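You operate a simulated robot arm through the tools that you are given. There is no shell and no other tool. Be economical: measure what you need, move in short steps, check, and stop when the job is done.

You run a simulated robot arm. Do the job below in one go: nothing can be reset, and whatever is moved stays where it is left.

## Task
Start the boiler: pump water up to the green band, then switch on; open the steam valve at green pressure.
Fine: shut the feed valve after pumping.

It is judged by the outcome, as a careful person would: the job done as asked, and still so three seconds after it is handed in. It fails if anything else is knocked over, pushed out of place, dropped, spilled or broken.

## Robot
A 7-joint arm with a two-finger parallel gripper, fixed in place. Base frame: the origin is at the foot of the arm, x ahead of it, y to its left, z up. Readings come in mm, degrees, newtons and seconds.
With the tool pointing down near the work surface it reaches from about 100 to 640 mm from the base axis. Its first joint turns from -166.0 to 166.0 degrees. Payload 1.57 kg.
The tool frame sits at the grasp point between the pads (the TCP): z along the fingers, y along the line on which they close. The tips reach 30 mm beyond it. The gripper opens to 110 mm. The fingers are 24 mm wide and 12 mm thick; the gripper's body (48 by 112 mm) begins 78 mm behind the TCP.
Orientation is told as [roll, pitch, yaw] about the base's x, y, z axes, in that order, counted from this pose: with the fingers straight down and closing along the base's y, the tool's x points along the base's -x, its y along +y and its z along -z.

## Interface
- The arm moves only by the tool step_arm. Its argument "commands" is a list of rows, each an object of numbers (a shift or turn left out is 0, a gripper value left out holds the last): "dx", "dy", "dz": the shift along the tool's x, y, z in cm; "rx", "ry", "rz": the turn, a rotation vector about the tool's x, y, z in degrees. In form: [{"dx": .., "dy": .., "dz": .., "rx": .., "ry": .., "rz": ..}, ...]. A call has 1 to 20 rows; each row shifts and turns the commanded pose from where the row before left it, along the tool's axes as they then stand. "gripper" is the opening, from 0 (shut) to 1 (fully open), set as the call begins (left out, the last holds). A row lasts 0.2 s, in which the tool goes at most 50 mm and 8.6 degrees; a call with a longer step from one row to the next is refused whole, and so is a gripper value outside its range. Where a pose cannot be reached the arm comes as near as it can. A force on the tool above 90 N (or 10 N above the force at the start of the call, whichever is more), or a blocked arm, ends the call early, and 0.2 s more pass. The fingers move at their own pace (about 45 mm/s each) and stop on an object; they squeeze with about 36 N. The grip force told is the motor's: it shows also when the fingers shut on nothing. Time passes only in rows, and 0.2 s behind the last, so rows that do not move let the fingers close. The reply holds the time, the measured pose of the TCP, the force on the tool along the base axes, the opening and the grip force, in the units named above and with some noise, with the torque about the TCP (base axes, N m) and any sound that the robot's microphone picked up.
- Cameras (640 x 400 px; columns grow to the right, rows downward): "scene" is fixed at [50, 500.1, 1340.5]; the picture's right is [-0.90, -0.43, 0.00], its down [-0.14, 0.30, -0.94] and it looks along [0.40, -0.85, -0.34] (base axes); focal length 271 px, centre (320, 200). "wrist" rides on the gripper at [70, 16, -141] in the tool frame; the picture's right is [-0.23, 0.97, 0.00], its down [-0.86, -0.20, -0.48] and it looks along [-0.47, -0.11, 0.88] (tool axes); focal length 222 px, centre (320, 200). There is no depth. A picture from a camera that has moved, and an enlarged one, comes with that camera's place and axes in the base frame and with its lens.
- grab_frame(camera): a new picture of that camera. No time passes.
- raise_lower(by): slides the trunk up (or, below 0, down) by that many mm; the arm rides with it, the base frame stays. It gives what a move gives, with no picture.
- enlarge(camera, box): a new picture of the part [left, top, right, bottom] of that camera's present view, enlarged. No time passes.
- finish_job(): hands the job in; it is judged then, once.

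Go step by step. Nothing tells you positions but the pictures and the camera data: compare them with the known pose of the tool, close in by small moves and look again before you grip or let go. The budget is 120 turns and 68 pictures, counting those below and the enlarged ones. Unless the task says otherwise, let go and move clear before handing in, and close with one line.

The tools are called after "Emit:" by a JSON object that holds its "op" and its "data". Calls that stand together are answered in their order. step_arm: Moves the arm, as the interface text tells. Its arguments: {"type":"object","properties":{"commands":{"type":"array","items":{"type":"object","properties":{"dx":{"type":"number"},"dy":{"type":"number"},"dz":{"type":"number"},"rx":{"type":"number"},"ry":{"type":"number"},"rz":{"type":"number"}}}},"gripper":{"type":"number"}},"required":["commands"]} The other tools are called the same way: raise_lower (by) slides the trunk up or down; grab_frame (camera) takes a picture; enlarge (camera, box) takes an enlarged picture of a part of a camera's view; finish_job () hands the job in.

At the start:

```text
clock: 0.0
ee_pos: [402.0, -66.1, 1263.3]
tool_rot: [0.1, 0.1, 0.0]
ft_force: [-0.1, 0.1, 0.5]
torque: [-0.05, 0.04, 0.0]
grip_width: 110.1
grip_force: 0.2
trunk travel left (down, up): [-500.0, 90.0]
```

scene: 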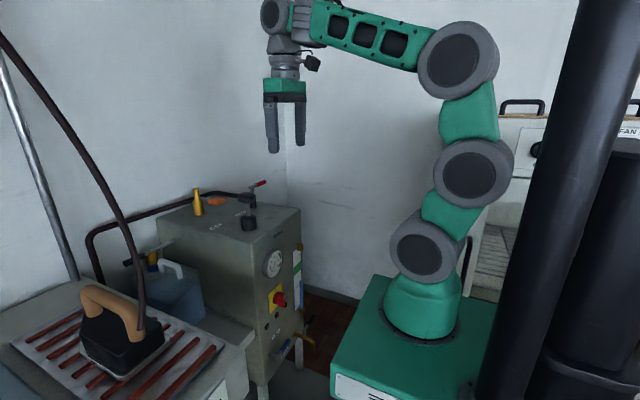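
wrist: 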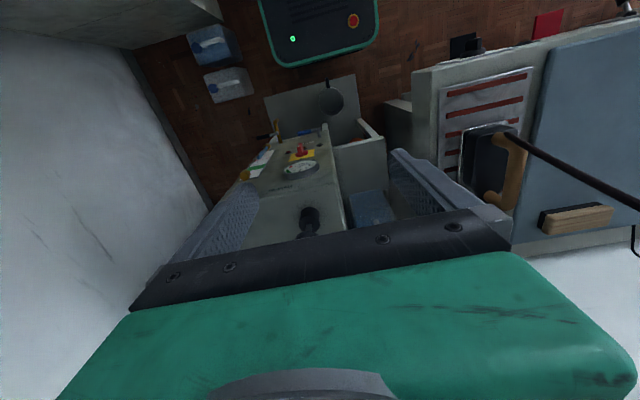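

The boiler is the grey-green cabinet below the gripper, with a gauge, a red switch, valves and tubes on it. I'll look closer before moving.

Emit:
{"op": "enlarge", "data": {"camera": "scene", "box": [80, 160, 340, 400]}}

Emit:
{"op": "enlarge", "data": {"camera": "wrist", "box": [180, 60, 440, 260]}}

Emit:
{"op": "enlarge", "data": {"camera": "scene", "box": [235, 230, 335, 390]}}

```text
1.67 times, centred on (210, 280) of scene
camera zoom: at [50.0, 500.1, 1340.5], right [-0.9, -0.43, 0.0], down [-0.14, 0.3, -0.94], along [0.4, -0.85, -0.34], focal length 452 px, centre (503, 67)
```

zoom: 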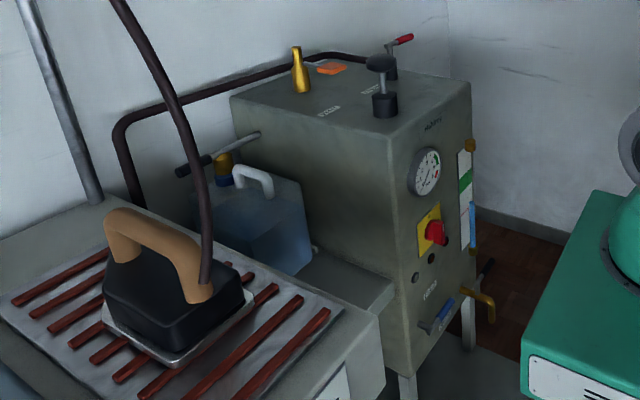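

```text
2.00 times, centred on (310, 160) of wrist
camera zoom: at [332.6, -50.7, 1405.3], right [0.23, 0.97, 0.0], down [0.86, -0.2, 0.48], along [0.47, -0.11, -0.88], focal length 444 px, centre (340, 280)
```

zoom: 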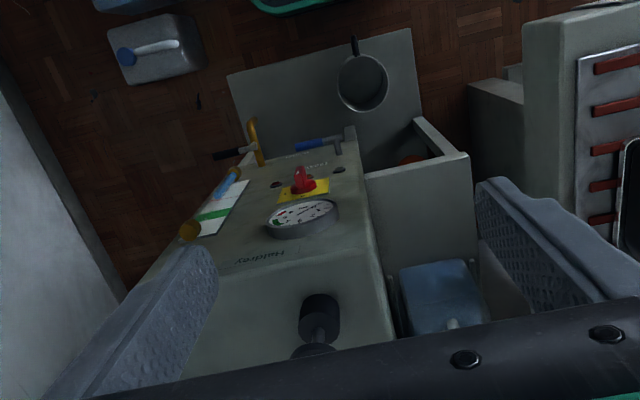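

```text
2.50 times, centred on (285, 310) of scene
camera zoom: at [50.0, 500.1, 1340.5], right [-0.9, -0.43, 0.0], down [-0.14, 0.3, -0.94], along [0.4, -0.85, -0.34], focal length 678 px, centre (408, -75)
```

zoom: 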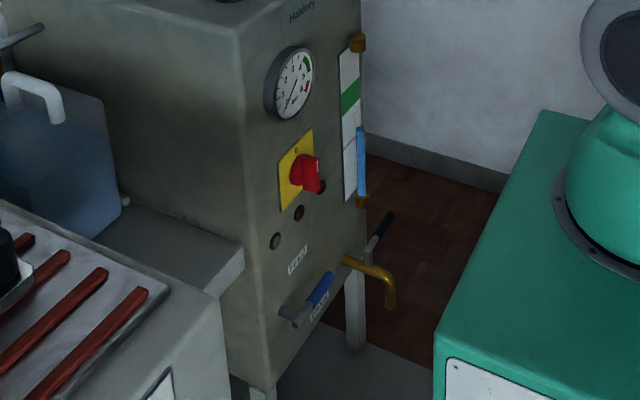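

I'll tilt the gripper forward and draw back, so the wrist camera sees the front panel and the top.

Emit:
{"op": "step_arm", "data": {"commands": [{"dx": 3}, {"dx": 3}, {"dx": 3, "ry": -8}, {"dx": 1, "ry": -8}, {"ry": -8}, {"ry": -8}, {}]}}

Emit:
{"op": "grab_frame", "data": {"camera": "wrist"}}

```text
clock: 1.3
ee_pos: [341.6, -81.4, 1176.0]
tool_rot: [0.1, -8.4, -3.1]
ft_force: [-0.9, 0.1, 0.7]
torque: [0.0, -0.12, 0.01]
grip_width: 110.1
grip_force: 0.1
trunk travel left (down, up): [-500.0, 90.0]
stopped in row 6: the arm was blocked; the commanded pose is now the measured one
```

```text
62 pictures are left
camera wrist: at [251.9, -61.0, 1306.0], right [0.28, 0.96, 0.03], down [0.76, -0.24, 0.6], along [0.58, -0.14, -0.8], focal length 222 px, centre (320, 200)
```

wrist: 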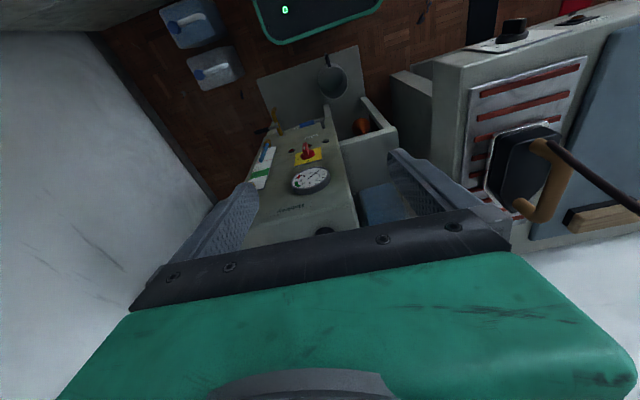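

The arm was blocked partway at a near-in, high pose. I'll try the tilt further with moves out along x.

Emit:
{"op": "step_arm", "data": {"commands": [{"ry": -5, "dz": -1}, {"ry": -5, "dz": -1}, {"ry": -5}, {"ry": -5}, {}]}}

Emit:
{"op": "grab_frame", "data": {"camera": "scene"}}

```text
clock: 1.9
ee_pos: [359.5, -78.4, 1124.6]
tool_rot: [0.2, -2.0, -2.3]
ft_force: [0.7, -0.1, -0.3]
torque: [0.02, -0.01, 0.01]
grip_width: 110.1
grip_force: 0.0
trunk travel left (down, up): [-500.0, 90.0]
stopped in row 2: the arm was blocked; the commanded pose is now the measured one
```

```text
61 pictures are left
```

scene: 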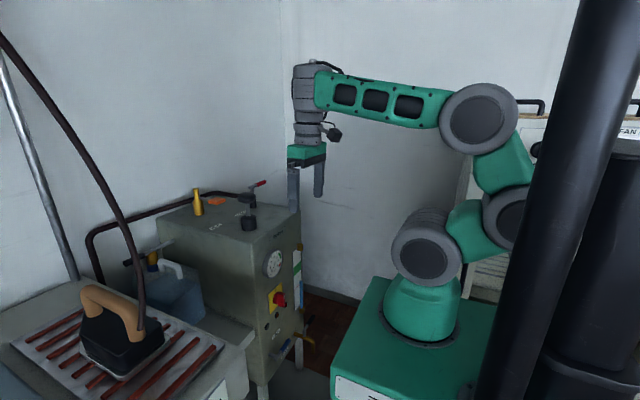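

Emit:
{"op": "step_arm", "data": {"commands": [{"dx": -2}, {"dx": -3}, {"dx": -3}, {}]}}

```text
clock: 2.9
ee_pos: [437.9, -81.6, 1133.9]
tool_rot: [0.3, -2.3, -2.3]
ft_force: [-0.1, 1.4, -0.9]
torque: [0.01, 0.0, -0.01]
grip_width: 110.3
grip_force: 0.1
trunk travel left (down, up): [-500.0, 90.0]
```

Emit:
{"op": "step_arm", "data": {"commands": [{"ry": -4}, {"ry": -4}, {"ry": -4}, {"ry": -4}, {"ry": -4}, {}]}}

```text
clock: 4.2
ee_pos: [451.2, -84.0, 1197.0]
tool_rot: [0.2, -21.9, -2.3]
ft_force: [-0.5, 0.1, 0.0]
torque: [0.02, 0.04, 0.0]
grip_width: 110.0
grip_force: 0.0
out of reach, approached as far as the arm can: row 3, 4, 5
trunk travel left (down, up): [-500.0, 90.0]
```

Tilt is limited by the wrist at this height; a lower trunk should allow more. Look first, then lower.

Emit:
{"op": "grab_frame", "data": {"camera": "wrist"}}

Emit:
{"op": "raise_lower", "data": {"by": -150}}

```text
60 pictures are left
camera wrist: at [334.4, -63.8, 1301.8], right [0.25, 0.96, 0.09], down [0.6, -0.23, 0.76], along [0.76, -0.14, -0.64], focal length 222 px, centre (320, 200)
```

wrist: 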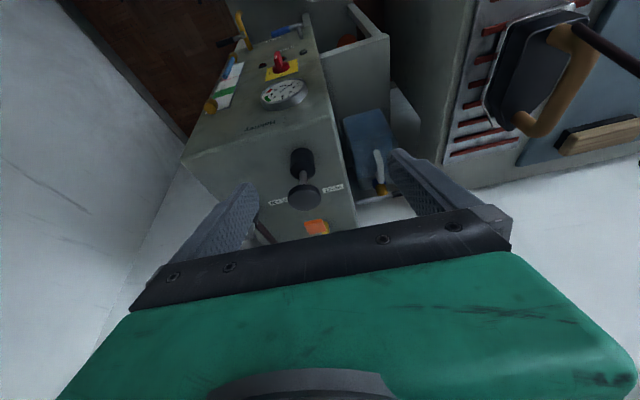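

```text
clock: 6.0
ee_pos: [450.2, -86.4, 1046.1]
tool_rot: [0.2, -22.0, -2.3]
ft_force: [1.3, 0.5, 0.2]
torque: [0.03, 0.02, 0.01]
grip_width: 110.1
grip_force: 0.0
trunk travel left (down, up): [-350.0, 240.0]
```

Emit:
{"op": "step_arm", "data": {"commands": [{"dz": -4, "ry": -5}, {"dz": -4, "ry": -5}, {"dz": -4, "ry": -5}, {"dz": -4, "ry": -5}, {"dz": -2}, {}]}}

Emit:
{"op": "grab_frame", "data": {"camera": "wrist"}}

```text
clock: 6.8
ee_pos: [442.1, -78.7, 1054.5]
tool_rot: [0.0, -22.0, -1.5]
ft_force: [0.5, 0.9, -0.1]
torque: [-0.01, -0.02, -0.01]
grip_width: 109.9
grip_force: 0.0
trunk travel left (down, up): [-350.0, 240.0]
stopped in row 3: the arm was blocked; the commanded pose is now the measured one
```

```text
59 pictures are left
camera wrist: at [324.8, -60.1, 1160.4], right [0.24, 0.97, 0.09], down [0.61, -0.22, 0.76], along [0.76, -0.13, -0.64], focal length 222 px, centre (320, 200)
```

wrist: 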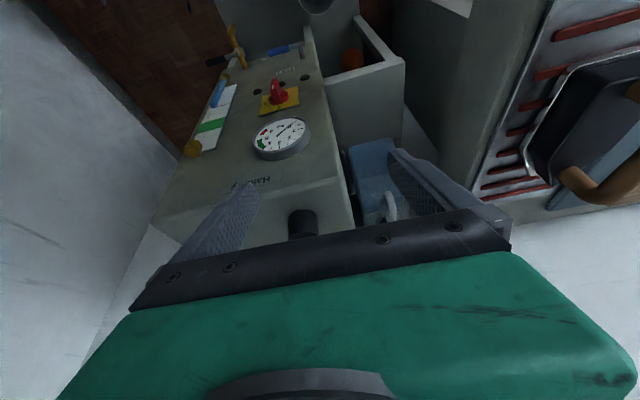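

Emit:
{"op": "enlarge", "data": {"camera": "wrist", "box": [180, 20, 360, 200]}}

Emit:
{"op": "step_arm", "data": {"commands": [{"dz": -3.0, "dx": -2}, {"dz": -3.0, "dx": -2}, {"dz": -3.0, "dx": -2}, {"dz": -3.0, "dx": -2}, {}, {}]}}

```text
2.22 times, centred on (270, 110) of wrist
camera zoom: at [324.8, -60.1, 1160.4], right [0.24, 0.97, 0.09], down [0.61, -0.22, 0.76], along [0.76, -0.13, -0.64], focal length 494 px, centre (431, 400)
```

zoom: 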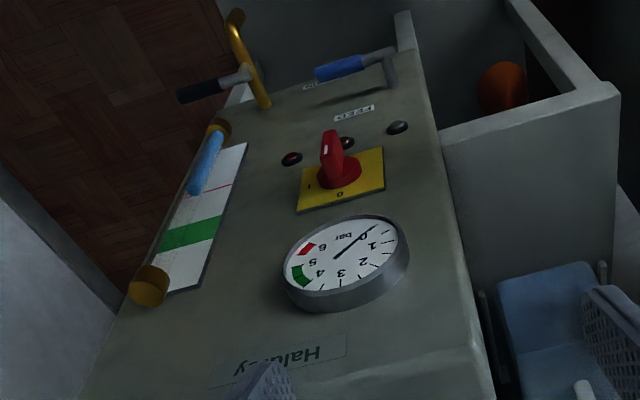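

```text
clock: 8.2
ee_pos: [468.7, -80.6, 1203.3]
tool_rot: [0.1, -22.6, -1.4]
ft_force: [0.1, 1.3, 0.8]
torque: [0.03, -0.02, 0.03]
grip_width: 110.0
grip_force: 0.1
trunk travel left (down, up): [-350.0, 240.0]
```

Emit:
{"op": "step_arm", "data": {"commands": [{"ry": -5}, {"ry": -5}, {"ry": -5}, {"ry": -5}, {}]}}

Emit:
{"op": "grab_frame", "data": {"camera": "wrist"}}

```text
clock: 9.4
ee_pos: [467.0, -80.1, 1204.0]
tool_rot: [0.1, -42.6, -1.6]
ft_force: [0.7, 0.2, 0.2]
torque: [-0.03, -0.02, -0.03]
grip_width: 110.1
grip_force: 0.2
trunk travel left (down, up): [-350.0, 240.0]
```

```text
57 pictures are left
camera wrist: at [320.8, -59.9, 1260.5], right [0.19, 0.97, 0.15], down [0.3, -0.21, 0.93], along [0.93, -0.13, -0.33], focal length 222 px, centre (320, 200)
```

wrist: 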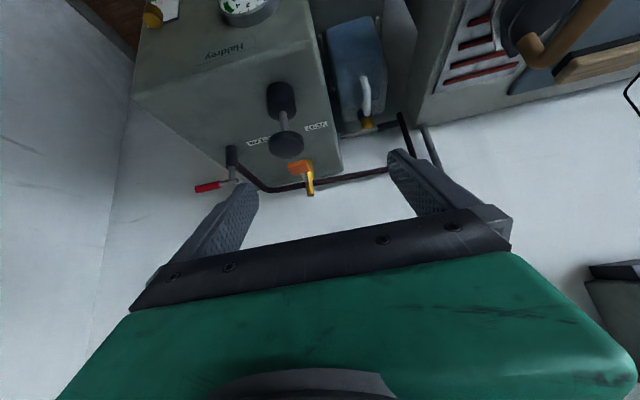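

Emit:
{"op": "enlarge", "data": {"camera": "wrist", "box": [180, 60, 440, 220]}}

```text
2.46 times, centred on (310, 140) of wrist
camera zoom: at [320.8, -59.9, 1260.5], right [0.19, 0.97, 0.15], down [0.3, -0.21, 0.93], along [0.93, -0.13, -0.33], focal length 547 px, centre (345, 348)
```

zoom: 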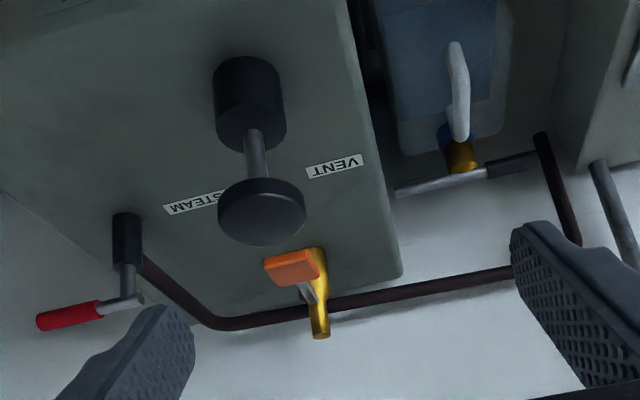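

Now I can see the STEAM (red lever) and VENT (orange cock) on top, plus a black knob plunger. I'll shift left to look at the jug side.

Emit:
{"op": "step_arm", "data": {"commands": [{"dy": 4}, {"dy": 4}, {"dy": 4}, {"dy": 4}, {}]}}

Emit:
{"op": "enlarge", "data": {"camera": "wrist", "box": [100, 0, 420, 200]}}

Emit:
{"op": "enlarge", "data": {"camera": "scene", "box": [110, 170, 280, 300]}}

```text
clock: 10.6
ee_pos: [472.7, 79.5, 1205.2]
tool_rot: [0.2, -42.7, -1.6]
ft_force: [0.4, 0.5, -1.2]
torque: [0.01, 0.02, 0.0]
grip_width: 109.9
grip_force: 0.1
trunk travel left (down, up): [-350.0, 240.0]
```

```text
2.00 times, centred on (260, 100) of wrist
camera zoom: at [325.7, 100.8, 1261.7], right [0.19, 0.97, 0.15], down [0.3, -0.21, 0.93], along [0.93, -0.13, -0.33], focal length 444 px, centre (440, 400)
```

zoom: 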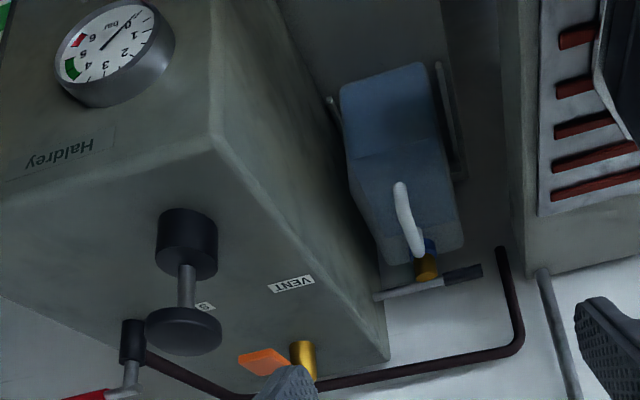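

```text
3.08 times, centred on (195, 235) of scene
camera zoom: at [50.0, 500.1, 1340.5], right [-0.9, -0.43, 0.0], down [-0.14, 0.3, -0.94], along [0.4, -0.85, -0.34], focal length 835 px, centre (705, 92)
```

zoom: 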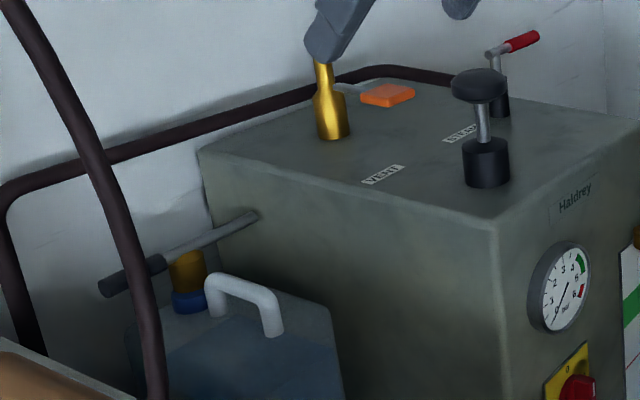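

The knob (about 606, -137, 1057) is the only reachable pump-like part; the steam lever is at about (710, -291, 1030) pointing to -y. Before pumping I want the labels and the feed valve's state, so I lower the trunk for a close view.

Emit:
{"op": "step_arm", "data": {"commands": [{"dy": -4, "dx": 0.5, "dz": -0.5}, {"dy": -4, "dx": 0.5, "dz": -0.5}, {"dy": -3}, {}]}}

Emit:
{"op": "raise_lower", "data": {"by": -270}}

Emit:
{"op": "grab_frame", "data": {"camera": "wrist"}}

```text
clock: 11.4
ee_pos: [485.0, 96.0, 1144.1]
tool_rot: [-0.9, -34.8, 13.9]
ft_force: [1.0, 0.2, -0.8]
torque: [-0.01, 0.02, 0.03]
grip_width: 110.1
grip_force: 0.1
trunk travel left (down, up): [-350.0, 240.0]
stopped in row 3: the arm was blocked; the commanded pose is now the measured one
```

```text
clock: 12.4
ee_pos: [511.2, 105.6, 1009.5]
tool_rot: [-2.8, -22.6, 14.5]
ft_force: [0.6, 1.4, -2.6]
torque: [-0.05, 0.0, -0.04]
grip_width: 109.9
grip_force: 0.1
trunk travel left (down, up): [-310.0, 280.0]
stopped: the arm was blocked; the commanded pose is now the measured one
```

```text
53 pictures are left
camera wrist: at [391.5, 99.0, 1111.6], right [-0.02, 1.0, 0.05], down [0.63, -0.02, 0.78], along [0.78, 0.05, -0.62], focal length 222 px, centre (320, 200)
```

wrist: 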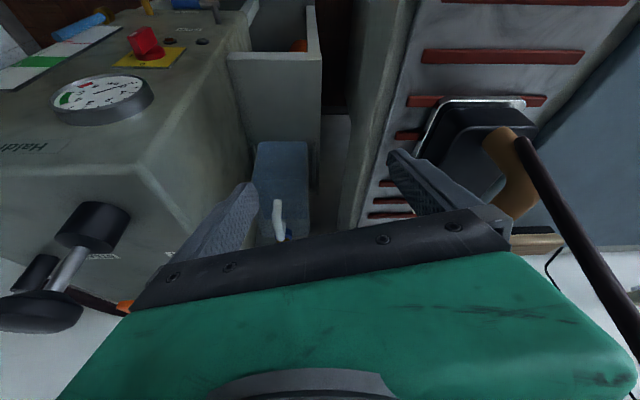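

Emit:
{"op": "grab_frame", "data": {"camera": "scene"}}

```text
52 pictures are left
```

scene: 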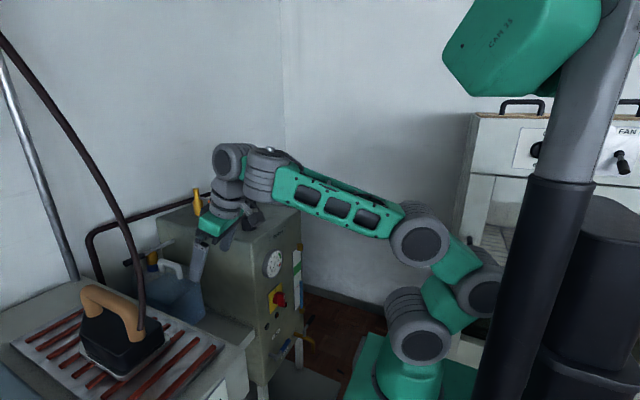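

Emit:
{"op": "enlarge", "data": {"camera": "scene", "box": [255, 320, 325, 364]}}

Emit:
{"op": "enlarge", "data": {"camera": "scene", "box": [250, 240, 320, 320]}}

Emit:
{"op": "enlarge", "data": {"camera": "wrist", "box": [0, 0, 260, 130]}}

```text
9.09 times, centred on (290, 342) of scene
camera zoom: at [50.0, 500.1, 1340.5], right [-0.9, -0.43, 0.0], down [-0.14, 0.3, -0.94], along [0.4, -0.85, -0.34], focal length 2467 px, centre (593, -1091)
```

zoom: 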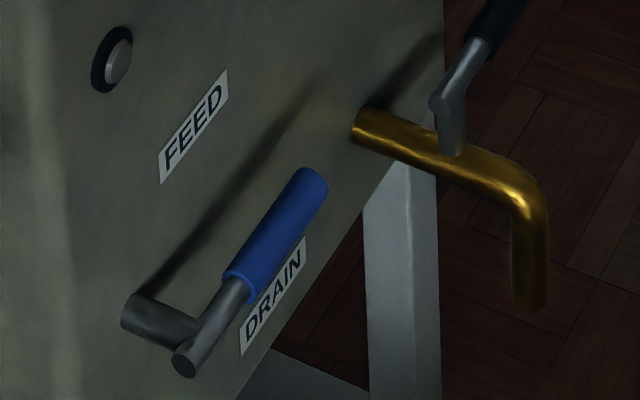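

```text
5.00 times, centred on (285, 280) of scene
camera zoom: at [50.0, 500.1, 1340.5], right [-0.9, -0.43, 0.0], down [-0.14, 0.3, -0.94], along [0.4, -0.85, -0.34], focal length 1357 px, centre (495, -200)
```

zoom: 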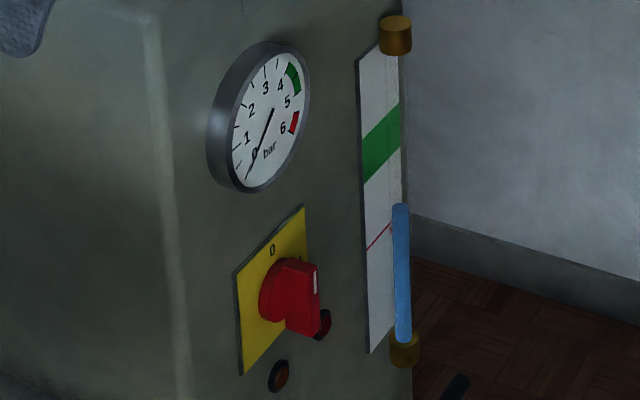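

```text
2.46 times, centred on (130, 65) of wrist
camera zoom: at [391.5, 99.0, 1111.6], right [-0.02, 1.0, 0.05], down [0.63, -0.02, 0.78], along [0.78, 0.05, -0.62], focal length 547 px, centre (788, 532)
```

zoom: 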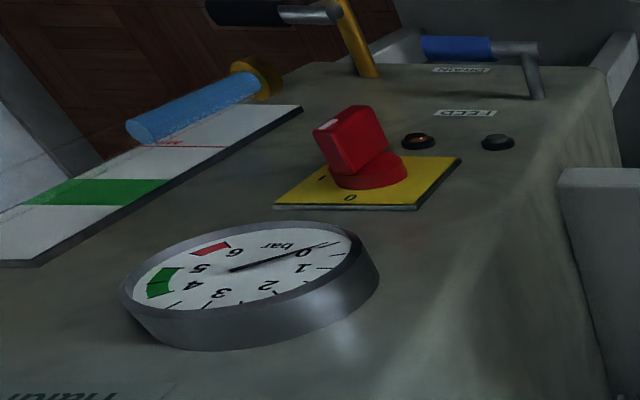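

The feed lever is horizontal below its label; the gauge reads 0, and water is below the green band. I'll raise the trunk again and set the tool upright for the pump knob.

Emit:
{"op": "raise_lower", "data": {"by": 190}}

Emit:
{"op": "step_arm", "data": {"commands": [{"ry": 5.5, "rz": 4}, {"ry": 5.5, "rz": 4}, {"ry": 5.5, "rz": 4}, {"ry": 5.5, "rz": 2}, {}]}}

```text
clock: 14.5
ee_pos: [509.8, 104.6, 1207.5]
tool_rot: [-2.6, -23.1, 14.4]
ft_force: [0.2, 0.4, -1.3]
torque: [-0.02, 0.03, 0.05]
grip_width: 109.9
grip_force: 0.1
trunk travel left (down, up): [-500.0, 90.0]
```

```text
clock: 15.7
ee_pos: [511.6, 106.5, 1204.2]
tool_rot: [0.8, -0.8, -0.2]
ft_force: [-0.2, 0.2, -0.5]
torque: [-0.03, 0.06, -0.01]
grip_width: 109.9
grip_force: 0.0
trunk travel left (down, up): [-500.0, 90.0]
```

Emit:
{"op": "step_arm", "data": {"commands": [{"dx": -1.35, "dy": -3.47}, {"dx": -1.35, "dy": -3.47}, {"dx": -1.35, "dy": -3.47}, {"dx": -1.35, "dy": -3.47}, {"dx": -1.35, "dy": -3.47}, {"dx": -1.35, "dy": -3.47}, {"dx": -1.35, "dy": -3.47}, {"dz": 3}, {"dz": 2}, {}]}}

Emit:
{"op": "grab_frame", "data": {"camera": "wrist"}}

Emit:
{"op": "grab_frame", "data": {"camera": "scene"}}

```text
clock: 17.9
ee_pos: [607.0, -137.2, 1154.7]
tool_rot: [0.9, -1.2, -0.1]
ft_force: [0.9, -0.3, -0.6]
torque: [0.0, 0.02, 0.0]
grip_width: 110.0
grip_force: 0.2
trunk travel left (down, up): [-500.0, 90.0]
```

```text
48 pictures are left
camera wrist: at [533.0, -122.7, 1295.4], right [0.23, 0.97, 0.02], down [0.84, -0.21, 0.49], along [0.48, -0.1, -0.87], focal length 222 px, centre (320, 200)
```

wrist: 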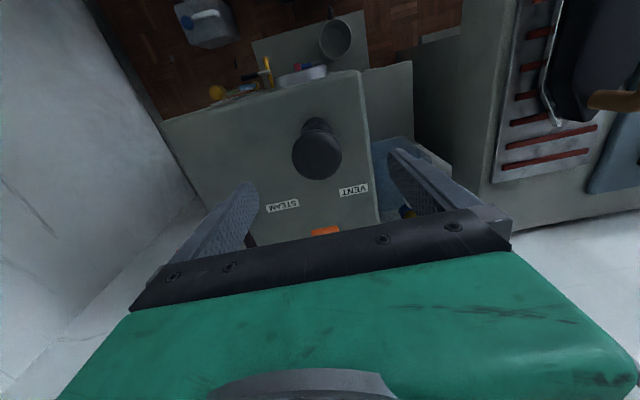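

```text
47 pictures are left
```

scene: 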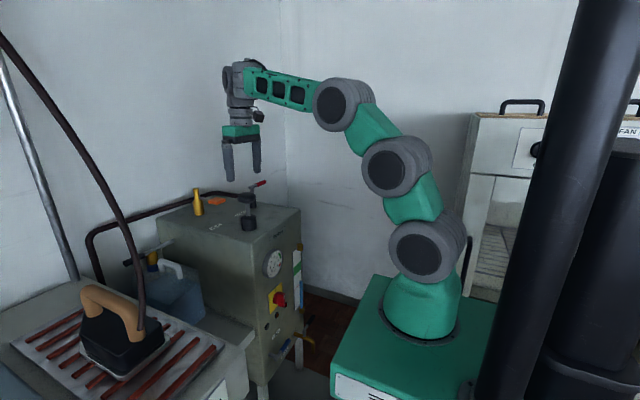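

The knob lies at about (610, -138), under the gripper. Descend around it and close.

Emit:
{"op": "step_arm", "data": {"commands": [{"dz": 3}, {"dz": 3}, {"dz": 2.3, "dx": -0.2}, {}]}}

Emit:
{"op": "enlarge", "data": {"camera": "scene", "box": [190, 150, 310, 240]}}

```text
clock: 18.9
ee_pos: [609.7, -136.5, 1072.5]
tool_rot: [0.8, -1.2, -0.2]
ft_force: [-0.4, -0.5, 0.2]
torque: [-0.01, 0.04, 0.01]
grip_width: 110.0
grip_force: 0.0
trunk travel left (down, up): [-500.0, 90.0]
```

```text
4.44 times, centred on (250, 195) of scene
camera zoom: at [50.0, 500.1, 1340.5], right [-0.9, -0.43, 0.0], down [-0.14, 0.3, -0.94], along [0.4, -0.85, -0.34], focal length 1206 px, centre (631, 222)
```

zoom: 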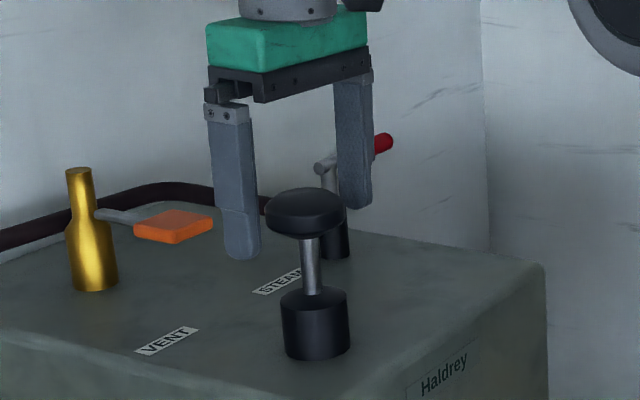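

Emit:
{"op": "step_arm", "data": {"commands": [{}, {}, {}, {}, {}], "gripper": 0.3}}

Emit:
{"op": "enlarge", "data": {"camera": "scene", "box": [190, 150, 310, 240]}}

```text
clock: 20.1
ee_pos: [609.5, -141.0, 1073.1]
tool_rot: [0.8, -1.3, -0.3]
ft_force: [-1.0, -21.4, 1.0]
torque: [-0.85, 0.04, -0.32]
grip_width: 54.9
grip_force: 29.6
trunk travel left (down, up): [-500.0, 90.0]
```

```text
4.44 times, centred on (250, 195) of scene
camera zoom: at [50.0, 500.1, 1340.5], right [-0.9, -0.43, 0.0], down [-0.14, 0.3, -0.94], along [0.4, -0.85, -0.34], focal length 1206 px, centre (631, 222)
```

zoom: 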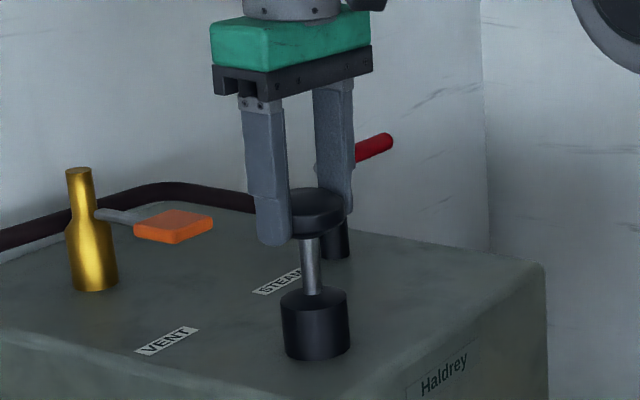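

Emit:
{"op": "step_arm", "data": {"commands": [{"dy": -0.4}, {"dz": 1}, {"dz": 1}, {"dz": 1}, {}]}}

```text
clock: 21.3
ee_pos: [607.7, -140.5, 1043.4]
tool_rot: [0.8, -1.4, -0.1]
ft_force: [7.1, -1.6, 8.6]
torque: [0.04, -0.98, 0.64]
grip_width: 54.9
grip_force: 45.3
trunk travel left (down, up): [-500.0, 90.0]
```

Emit:
{"op": "step_arm", "data": {"commands": [{"dz": 1}, {"dz": 0.7}, {"dz": 0.5}, {}]}}

Emit:
{"op": "enlarge", "data": {"camera": "scene", "box": [190, 150, 340, 350]}}

```text
clock: 22.3
ee_pos: [608.3, -140.3, 1023.0]
tool_rot: [0.8, -1.7, -0.3]
ft_force: [-0.5, -3.1, 38.7]
torque: [-0.12, -0.17, -0.01]
grip_width: 55.3
grip_force: 45.2
trunk travel left (down, up): [-500.0, 90.0]
```

```text
2.00 times, centred on (265, 250) of scene
camera zoom: at [50.0, 500.1, 1340.5], right [-0.9, -0.43, 0.0], down [-0.14, 0.3, -0.94], along [0.4, -0.85, -0.34], focal length 543 px, centre (430, 100)
```

zoom: 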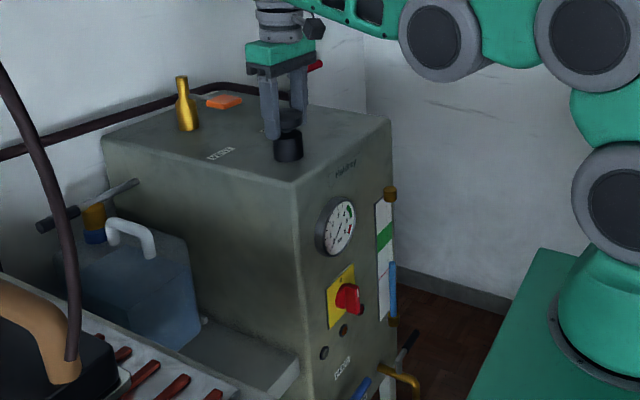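

Emit:
{"op": "step_arm", "data": {"commands": [{"dz": -1}, {"dz": -1}, {"dz": -1}, {"dz": -1}, {"dz": -1}, {}, {"dz": 1}, {"dz": 1}, {"dz": 1}, {"dz": 1}, {"dz": 0.8}, {}]}}

Emit:
{"op": "enlarge", "data": {"camera": "scene", "box": [250, 240, 320, 320]}}

```text
clock: 24.9
ee_pos: [607.9, -140.1, 1023.6]
tool_rot: [0.8, -1.3, -0.2]
ft_force: [-7.1, -0.7, 14.4]
torque: [0.31, 0.31, -0.18]
grip_width: 55.2
grip_force: 45.2
trunk travel left (down, up): [-500.0, 90.0]
```

```text
5.00 times, centred on (285, 280) of scene
camera zoom: at [50.0, 500.1, 1340.5], right [-0.9, -0.43, 0.0], down [-0.14, 0.3, -0.94], along [0.4, -0.85, -0.34], focal length 1357 px, centre (495, -200)
```

zoom: 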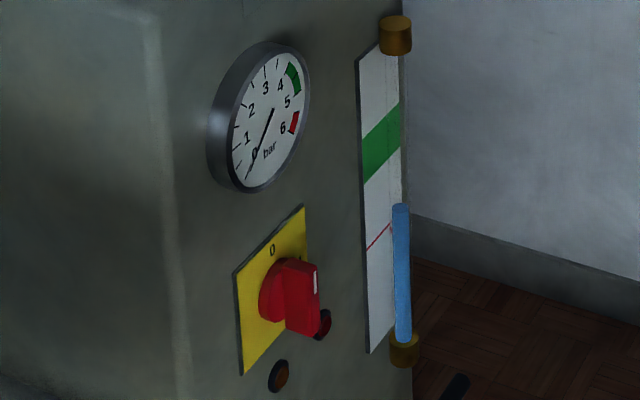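

No change after one stroke. I'll do a few more strokes to be sure before blaming the feed valve.

Emit:
{"op": "step_arm", "data": {"commands": [{"dz": -1.2}, {"dz": -1.2}, {"dz": -1.2}, {"dz": -1.2}, {}, {"dz": 1.2}, {"dz": 1.2}, {"dz": 1.2}, {"dz": 1.2}, {}, {"dz": -1.2}, {"dz": -1.2}, {"dz": -1.2}, {"dz": -1.2}, {}, {"dz": 1.2}, {"dz": 1.2}, {"dz": 1.2}, {"dz": 1.2}, {}]}}

Emit:
{"op": "enlarge", "data": {"camera": "scene", "box": [250, 240, 320, 320]}}

```text
clock: 29.1
ee_pos: [607.9, -140.4, 1024.6]
tool_rot: [0.8, -1.4, -0.2]
ft_force: [-5.4, -1.7, 16.7]
torque: [0.15, 0.18, -0.11]
grip_width: 54.9
grip_force: 44.9
trunk travel left (down, up): [-500.0, 90.0]
```

```text
5.00 times, centred on (285, 280) of scene
camera zoom: at [50.0, 500.1, 1340.5], right [-0.9, -0.43, 0.0], down [-0.14, 0.3, -0.94], along [0.4, -0.85, -0.34], focal length 1357 px, centre (495, -200)
```

zoom: 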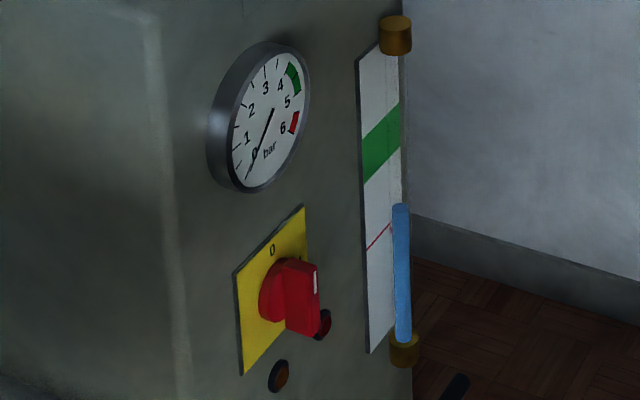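

The feed valve must be shut (lever crosswise). I'll lift the knob, let go, and go to the feed lever at about (508, -96 to -184, 455).

Emit:
{"op": "step_arm", "data": {"commands": [{"dz": -1.2}, {"dz": -1.2}, {"dz": -1.2}, {"dz": -1.2}, {}]}}

Emit:
{"op": "step_arm", "data": {"commands": [{}, {}, {}, {"dz": -2}, {"dz": -4}, {"dz": -4}, {}], "gripper": 0.9}}

Emit:
{"op": "step_arm", "data": {"commands": [{"dx": 3, "ry": -3.5}, {"dx": 3, "ry": -3.5}, {"dx": 3, "ry": -3.5, "dy": -1}, {"dx": 3, "ry": -3.5, "dy": -1}, {"dx": 2, "ry": -3.5, "dz": -1}, {"dz": -1}, {}]}}

```text
clock: 30.3
ee_pos: [607.6, -140.3, 1064.2]
tool_rot: [0.9, -0.7, -0.1]
ft_force: [5.1, -3.4, -21.5]
torque: [-0.42, -0.69, 0.25]
grip_width: 54.7
grip_force: 45.0
trunk travel left (down, up): [-500.0, 90.0]
```

```text
clock: 31.9
ee_pos: [606.6, -141.1, 1171.0]
tool_rot: [0.8, -1.1, -0.2]
ft_force: [0.2, 0.3, -1.4]
torque: [-0.02, -0.01, 0.02]
grip_width: 99.2
grip_force: 0.0
trunk travel left (down, up): [-500.0, 90.0]
```

```text
clock: 33.5
ee_pos: [462.7, -159.6, 1171.9]
tool_rot: [0.8, -18.8, -0.5]
ft_force: [-0.1, -0.4, -0.4]
torque: [-0.01, 0.02, 0.01]
grip_width: 99.1
grip_force: 0.1
trunk travel left (down, up): [-500.0, 90.0]
```

Emit:
{"op": "step_arm", "data": {"commands": [{"dx": 1.5}, {}, {}, {}, {}], "gripper": 0.0}}

Emit:
{"op": "raise_lower", "data": {"by": -250}}

Emit:
{"op": "raise_lower", "data": {"by": -230}}

Emit:
{"op": "grab_frame", "data": {"camera": "scene"}}

Emit:
{"op": "grab_frame", "data": {"camera": "wrist"}}

```text
clock: 34.7
ee_pos: [449.2, -160.2, 1167.3]
tool_rot: [0.8, -18.7, -0.3]
ft_force: [0.1, 0.0, -0.5]
torque: [0.02, -0.01, -0.01]
grip_width: 0.0
grip_force: 3.5
trunk travel left (down, up): [-500.0, 90.0]
```

```text
clock: 37.3
ee_pos: [448.0, -160.6, 917.3]
tool_rot: [0.9, -18.7, -0.4]
ft_force: [0.1, 0.1, 0.3]
torque: [-0.02, 0.05, -0.01]
grip_width: 0.0
grip_force: 21.1
trunk travel left (down, up): [-250.0, 340.0]
```

```text
clock: 39.7
ee_pos: [448.4, -160.7, 687.0]
tool_rot: [0.8, -18.8, -0.4]
ft_force: [-0.3, -1.2, -0.4]
torque: [-0.01, 0.01, -0.03]
grip_width: 0.0
grip_force: 21.4
trunk travel left (down, up): [-20.0, 570.0]
```

```text
41 pictures are left
```

scene: 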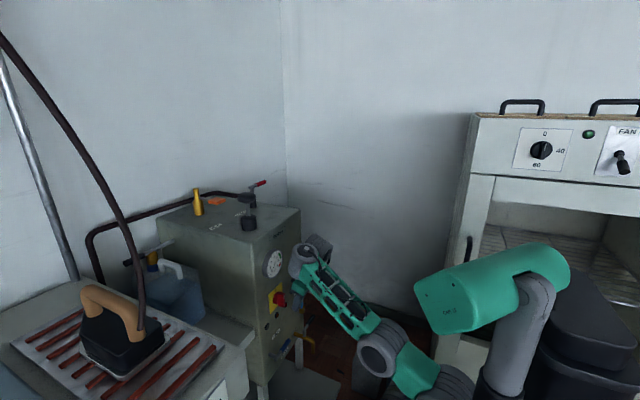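

```text
40 pictures are left
camera wrist: at [337.1, -145.6, 798.9], right [0.22, 0.97, 0.09], down [0.66, -0.21, 0.72], along [0.72, -0.1, -0.68], focal length 222 px, centre (320, 200)
```

wrist: 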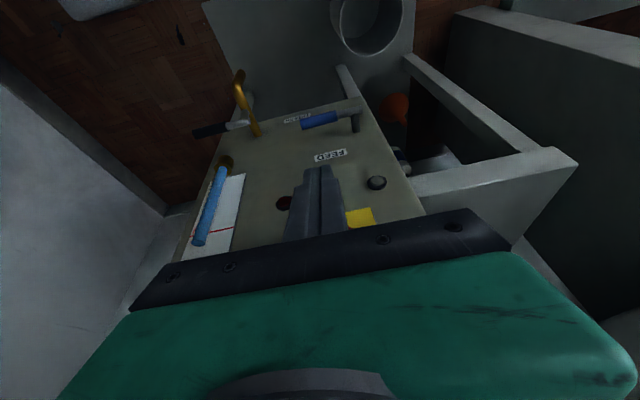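

The lever runs along y from -95 to -181 at x≈505, z≈465. I'll come down in front of it.

Emit:
{"op": "step_arm", "data": {"commands": [{"dx": 0.9, "dz": 2.64}, {"dx": 0.9, "dz": 2.64}, {"dx": 0.9, "dz": 2.64}, {"dx": 0.9, "dz": 2.64}, {"dx": 0.9, "dz": 2.64}, {"dx": 0.9, "dz": 2.64}, {}]}}

Emit:
{"op": "grab_frame", "data": {"camera": "wrist"}}

```text
clock: 41.3
ee_pos: [468.2, -170.9, 671.4]
tool_rot: [0.9, -18.3, -0.4]
ft_force: [-0.5, 0.0, 0.2]
torque: [0.0, 0.05, -0.02]
grip_width: 0.1
grip_force: 21.7
out of reach, approached as far as the arm can: row 1, 2, 3, 4, 5, 6
trunk travel left (down, up): [-20.0, 570.0]
```

```text
39 pictures are left
camera wrist: at [358.2, -156.4, 784.2], right [0.22, 0.97, 0.09], down [0.66, -0.21, 0.72], along [0.72, -0.1, -0.69], focal length 222 px, centre (320, 200)
```

wrist: 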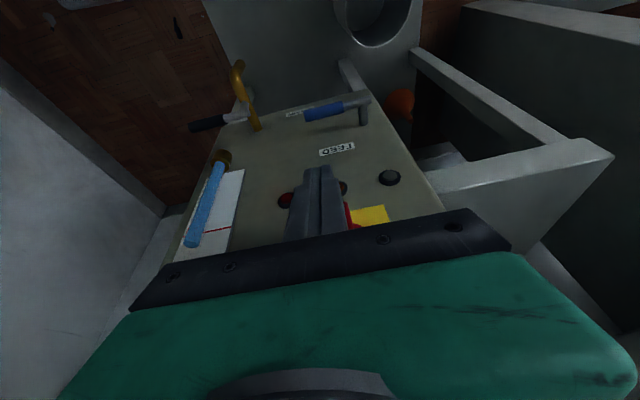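

It can't go lower with that tilt. I'll back off, set the tool upright and try going lower with the trunk a bit higher.

Emit:
{"op": "step_arm", "data": {"commands": [{"dx": 1.5}, {"dx": 1.5}, {"ry": 4}, {"ry": 4}, {"ry": 4}, {"ry": 4}, {}]}}

Emit:
{"op": "step_arm", "data": {"commands": [{"dz": 2}, {"dz": 2}, {"dz": 2}, {"dz": 2}, {}]}}

Emit:
{"op": "grab_frame", "data": {"camera": "scene"}}

```text
clock: 42.9
ee_pos: [447.3, -177.8, 680.4]
tool_rot: [0.8, -2.6, -0.3]
ft_force: [1.0, 0.9, 0.0]
torque: [-0.02, 0.0, -0.01]
grip_width: 0.0
grip_force: 20.9
out of reach, approached as far as the arm can: row 1, 2
trunk travel left (down, up): [-20.0, 570.0]
```

```text
clock: 44.1
ee_pos: [452.9, -175.6, 601.0]
tool_rot: [0.8, -2.7, -0.2]
ft_force: [0.2, -0.2, 1.4]
torque: [0.01, 0.01, 0.01]
grip_width: 0.0
grip_force: 21.4
trunk travel left (down, up): [-20.0, 570.0]
```

```text
38 pictures are left
```

scene: 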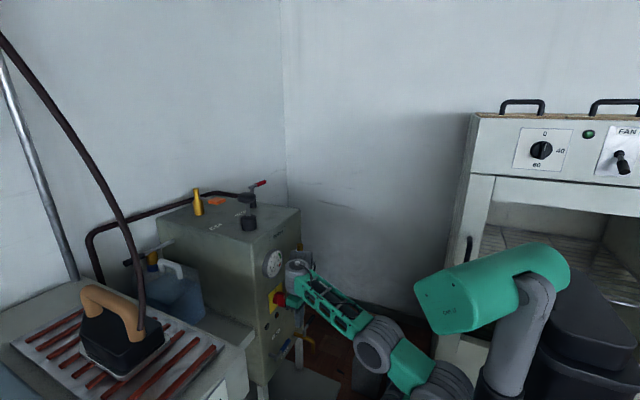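

Emit:
{"op": "enlarge", "data": {"camera": "scene", "box": [240, 220, 400, 370]}}

```text
2.67 times, centred on (320, 295) of scene
camera zoom: at [50.0, 500.1, 1340.5], right [-0.9, -0.43, 0.0], down [-0.14, 0.3, -0.94], along [0.4, -0.85, -0.34], focal length 724 px, centre (320, -53)
```

zoom: 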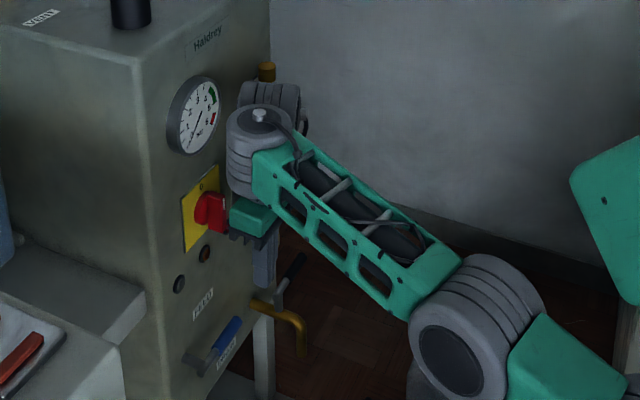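

The tool is upright in front of the panel. I'll lean it sideways (hand toward +y) to keep clear of the red switch, then approach the feed lever from above.

Emit:
{"op": "step_arm", "data": {"commands": [{"dy": 2, "rx": 7.5}, {"dy": 2, "rx": 7.5}, {"dy": 2, "rx": 7.5}, {"rx": 7.5}, {}]}}

Emit:
{"op": "enlarge", "data": {"camera": "scene", "box": [240, 220, 400, 370]}}

```text
clock: 45.3
ee_pos: [451.3, -115.9, 594.1]
tool_rot: [-29.3, -2.7, -0.1]
ft_force: [0.1, 0.5, 0.0]
torque: [0.0, -0.02, 0.01]
grip_width: 0.2
grip_force: 21.9
trunk travel left (down, up): [-20.0, 570.0]
```

```text
2.67 times, centred on (320, 295) of scene
camera zoom: at [50.0, 500.1, 1340.5], right [-0.9, -0.43, 0.0], down [-0.14, 0.3, -0.94], along [0.4, -0.85, -0.34], focal length 724 px, centre (320, -53)
```

zoom: 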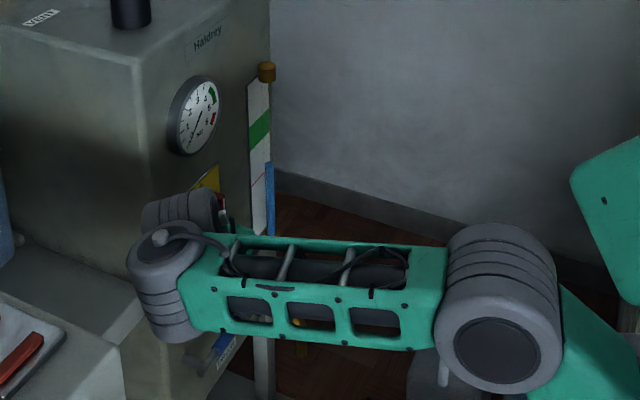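

Emit:
{"op": "step_arm", "data": {"commands": [{"dz": 2.05, "dy": 0.43}, {"dz": 2.05, "dy": 0.43}, {"dz": 2.05, "dy": 0.43}, {"dx": -1.5}, {"dx": -1.5}, {"dx": -1.2}, {}]}}

Emit:
{"op": "grab_frame", "data": {"camera": "wrist"}}

Emit:
{"op": "enlarge", "data": {"camera": "scene", "box": [200, 220, 360, 370]}}

```text
clock: 46.9
ee_pos: [495.4, -135.4, 535.0]
tool_rot: [-29.1, -2.6, -0.2]
ft_force: [0.5, 0.7, 0.3]
torque: [0.02, -0.02, -0.02]
grip_width: 0.0
grip_force: 21.4
trunk travel left (down, up): [-20.0, 570.0]
```

```text
35 pictures are left
camera wrist: at [420.6, -53.1, 648.6], right [0.25, 0.85, -0.46], down [0.83, 0.06, 0.55], along [0.5, -0.52, -0.69], focal length 222 px, centre (320, 200)
```

wrist: 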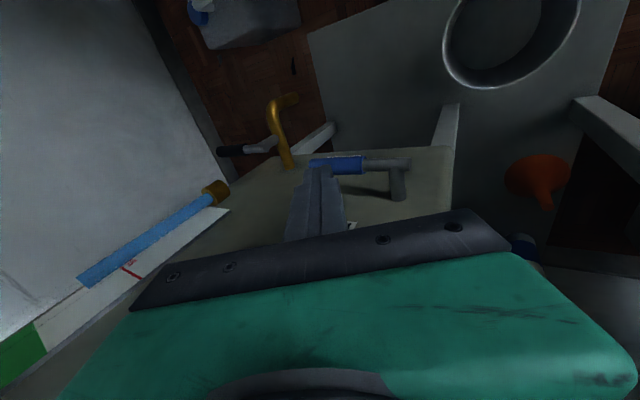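

```text
2.67 times, centred on (280, 295) of scene
camera zoom: at [50.0, 500.1, 1340.5], right [-0.9, -0.43, 0.0], down [-0.14, 0.3, -0.94], along [0.4, -0.85, -0.34], focal length 724 px, centre (427, -53)
```

zoom: 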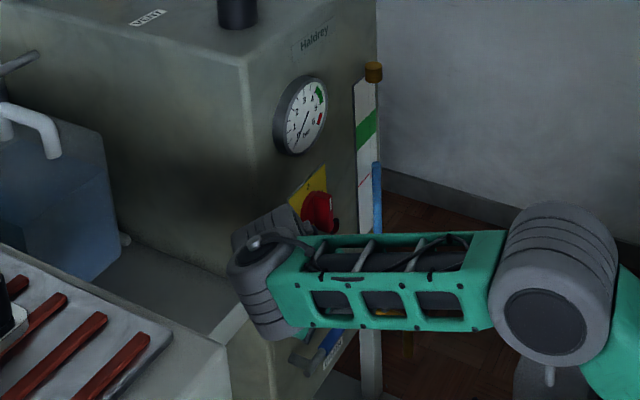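

Tips are above the blue grip. Push down gently and watch the force.

Emit:
{"op": "step_arm", "data": {"commands": [{"dz": 0.87, "dy": 0.49}, {"dz": 0.87, "dy": 0.49}, {"dz": 0.87, "dy": 0.49}, {"dz": 0.87, "dy": 0.49}, {}]}}

```text
clock: 48.2
ee_pos: [498.1, -136.4, 507.1]
tool_rot: [-29.4, -3.8, -1.1]
ft_force: [-43.1, 15.8, 50.5]
torque: [0.16, 0.88, -0.12]
grip_width: 0.0
grip_force: 20.7
trunk travel left (down, up): [-20.0, 570.0]
stopped in row 5: the force on the tool passed its limit at 92 N (the readings are from after the stop); the commanded pose is now the measured one
```

Emit:
{"op": "grab_frame", "data": {"camera": "wrist"}}

Emit:
{"op": "enlarge", "data": {"camera": "scene", "box": [230, 300, 330, 370]}}

```text
33 pictures are left
camera wrist: at [422.3, -50.8, 618.0], right [0.27, 0.84, -0.46], down [0.82, 0.05, 0.57], along [0.5, -0.54, -0.68], focal length 222 px, centre (320, 200)
```

wrist: 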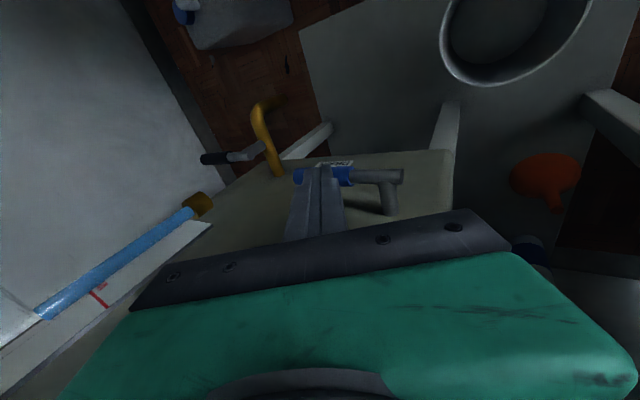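

```text
5.71 times, centred on (280, 335) of scene
camera zoom: at [50.0, 500.1, 1340.5], right [-0.9, -0.43, 0.0], down [-0.14, 0.3, -0.94], along [0.4, -0.85, -0.34], focal length 1551 px, centre (549, -571)
```

zoom: 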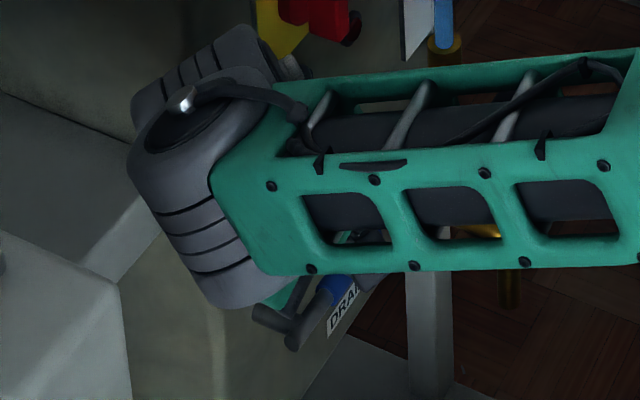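

The lever would not go down, so it must open upward. I'll back off and re-orient to straddle the lever with fingers closing along x and a slight forward tilt, hand leaning to -y.

Emit:
{"op": "step_arm", "data": {"commands": [{"dz": -0.87, "dy": -0.49}, {"dz": -0.87, "dy": -0.49, "dx": 1}, {"dz": -2.6, "dy": -1.5, "dx": 2}, {"dz": -2.6, "dy": -1.5, "dx": 2}, {"dz": -2.6, "dy": -1.5}, {}]}}

Emit:
{"op": "step_arm", "data": {"commands": [{"rx": -7.8, "dy": -1}, {"rx": -7.8, "dy": -1}, {"rx": -7.8, "dy": -1}, {"rx": -7.8, "dy": -1}, {"rx": -7.8, "dy": -1}, {"rx": -7.8, "dy": -1}, {}]}}

Emit:
{"op": "step_arm", "data": {"commands": [{"rz": -8}, {"rz": -8}, {"rz": -8}, {"rz": -8}, {"rz": -8}, {"rz": -8}, {"rz": -8}, {"rz": -8}, {"rz": -8}, {"rz": -8}, {"rz": -8}, {"rz": -2}, {}]}}

```text
clock: 49.6
ee_pos: [443.9, -137.7, 607.8]
tool_rot: [-29.3, -3.4, -0.7]
ft_force: [-0.9, -0.1, -0.6]
torque: [0.05, -0.01, -0.01]
grip_width: 0.1
grip_force: 21.2
trunk travel left (down, up): [-20.0, 570.0]
```

```text
clock: 51.2
ee_pos: [442.4, -194.2, 619.4]
tool_rot: [17.4, -3.3, -0.8]
ft_force: [-0.4, 0.5, -0.1]
torque: [-0.01, 0.03, 0.02]
grip_width: 0.0
grip_force: 21.4
trunk travel left (down, up): [-20.0, 570.0]
```

```text
clock: 54.0
ee_pos: [442.2, -194.2, 619.4]
tool_rot: [-3.7, -17.4, 90.4]
ft_force: [-0.7, -0.6, -0.3]
torque: [0.01, -0.02, -0.01]
grip_width: 0.0
grip_force: 20.9
trunk travel left (down, up): [-20.0, 570.0]
```

Emit:
{"op": "step_arm", "data": {"commands": [{"rx": 4}, {"rx": 4}, {"rx": 3}, {}], "gripper": 0.38}}

Emit:
{"op": "grab_frame", "data": {"camera": "wrist"}}

Emit:
{"op": "enlarge", "data": {"camera": "scene", "box": [220, 220, 380, 370]}}

```text
clock: 55.0
ee_pos: [443.2, -194.5, 619.4]
tool_rot: [-14.6, -17.4, 90.4]
ft_force: [-0.2, -0.5, 0.6]
torque: [0.03, 0.0, -0.01]
grip_width: 41.8
grip_force: 0.1
trunk travel left (down, up): [-20.0, 570.0]
```

```text
31 pictures are left
camera wrist: at [391.7, -301.0, 724.7], right [-0.94, 0.28, -0.17], down [0.07, 0.66, 0.75], along [0.32, 0.69, -0.65], focal length 222 px, centre (320, 200)
```

wrist: 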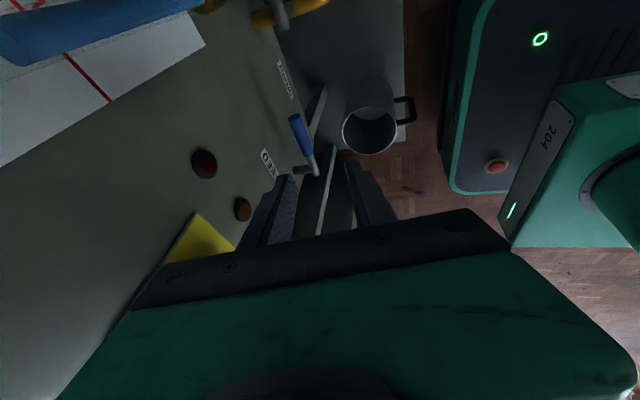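

```text
2.67 times, centred on (300, 295) of scene
camera zoom: at [50.0, 500.1, 1340.5], right [-0.9, -0.43, 0.0], down [-0.14, 0.3, -0.94], along [0.4, -0.85, -0.34], focal length 724 px, centre (373, -53)
```

zoom: 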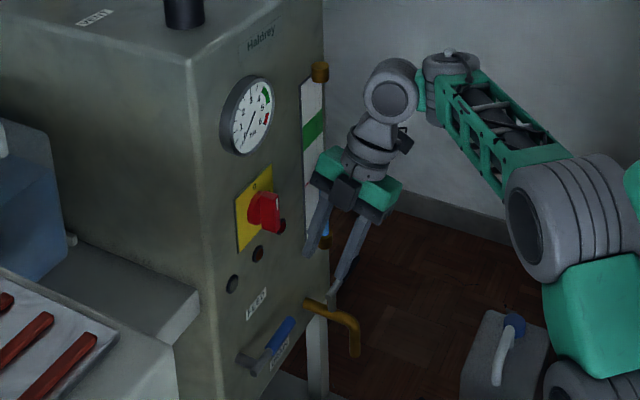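

The pose is good and the lever checks at x≈505, z≈467. Approach to a pre-grasp point above it.

Emit:
{"op": "step_arm", "data": {"commands": [{"dx": 0.43, "dy": -0.54, "dz": 2.11}, {"dx": 0.43, "dy": -0.54, "dz": 2.11}, {"dx": 0.43, "dy": -0.54, "dz": 2.11}, {"dx": 0.43, "dy": -0.54, "dz": 2.11}, {}]}}

Emit:
{"op": "grab_frame", "data": {"camera": "wrist"}}

Emit:
{"op": "enlarge", "data": {"camera": "scene", "box": [240, 260, 340, 360]}}

```text
clock: 56.2
ee_pos: [484.1, -187.4, 540.8]
tool_rot: [-14.7, -17.4, 90.4]
ft_force: [0.2, 0.5, -0.2]
torque: [-0.04, -0.02, -0.01]
grip_width: 41.7
grip_force: 0.1
trunk travel left (down, up): [-20.0, 570.0]
```

```text
29 pictures are left
camera wrist: at [433.4, -293.9, 646.3], right [-0.94, 0.28, -0.17], down [0.07, 0.66, 0.75], along [0.32, 0.69, -0.65], focal length 222 px, centre (320, 200)
```

wrist: 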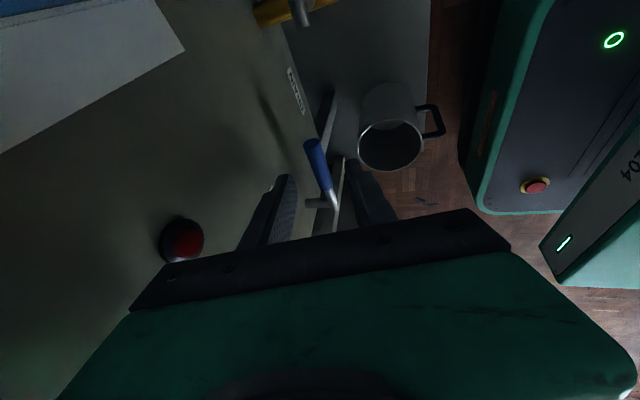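

```text
4.00 times, centred on (290, 310) of scene
camera zoom: at [50.0, 500.1, 1340.5], right [-0.9, -0.43, 0.0], down [-0.14, 0.3, -0.94], along [0.4, -0.85, -0.34], focal length 1086 px, centre (440, -240)
```

zoom: 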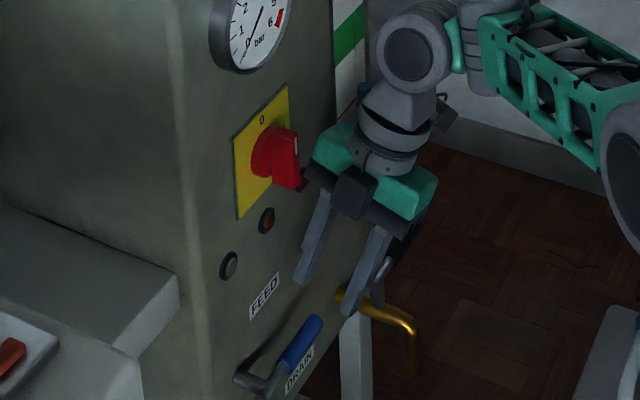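

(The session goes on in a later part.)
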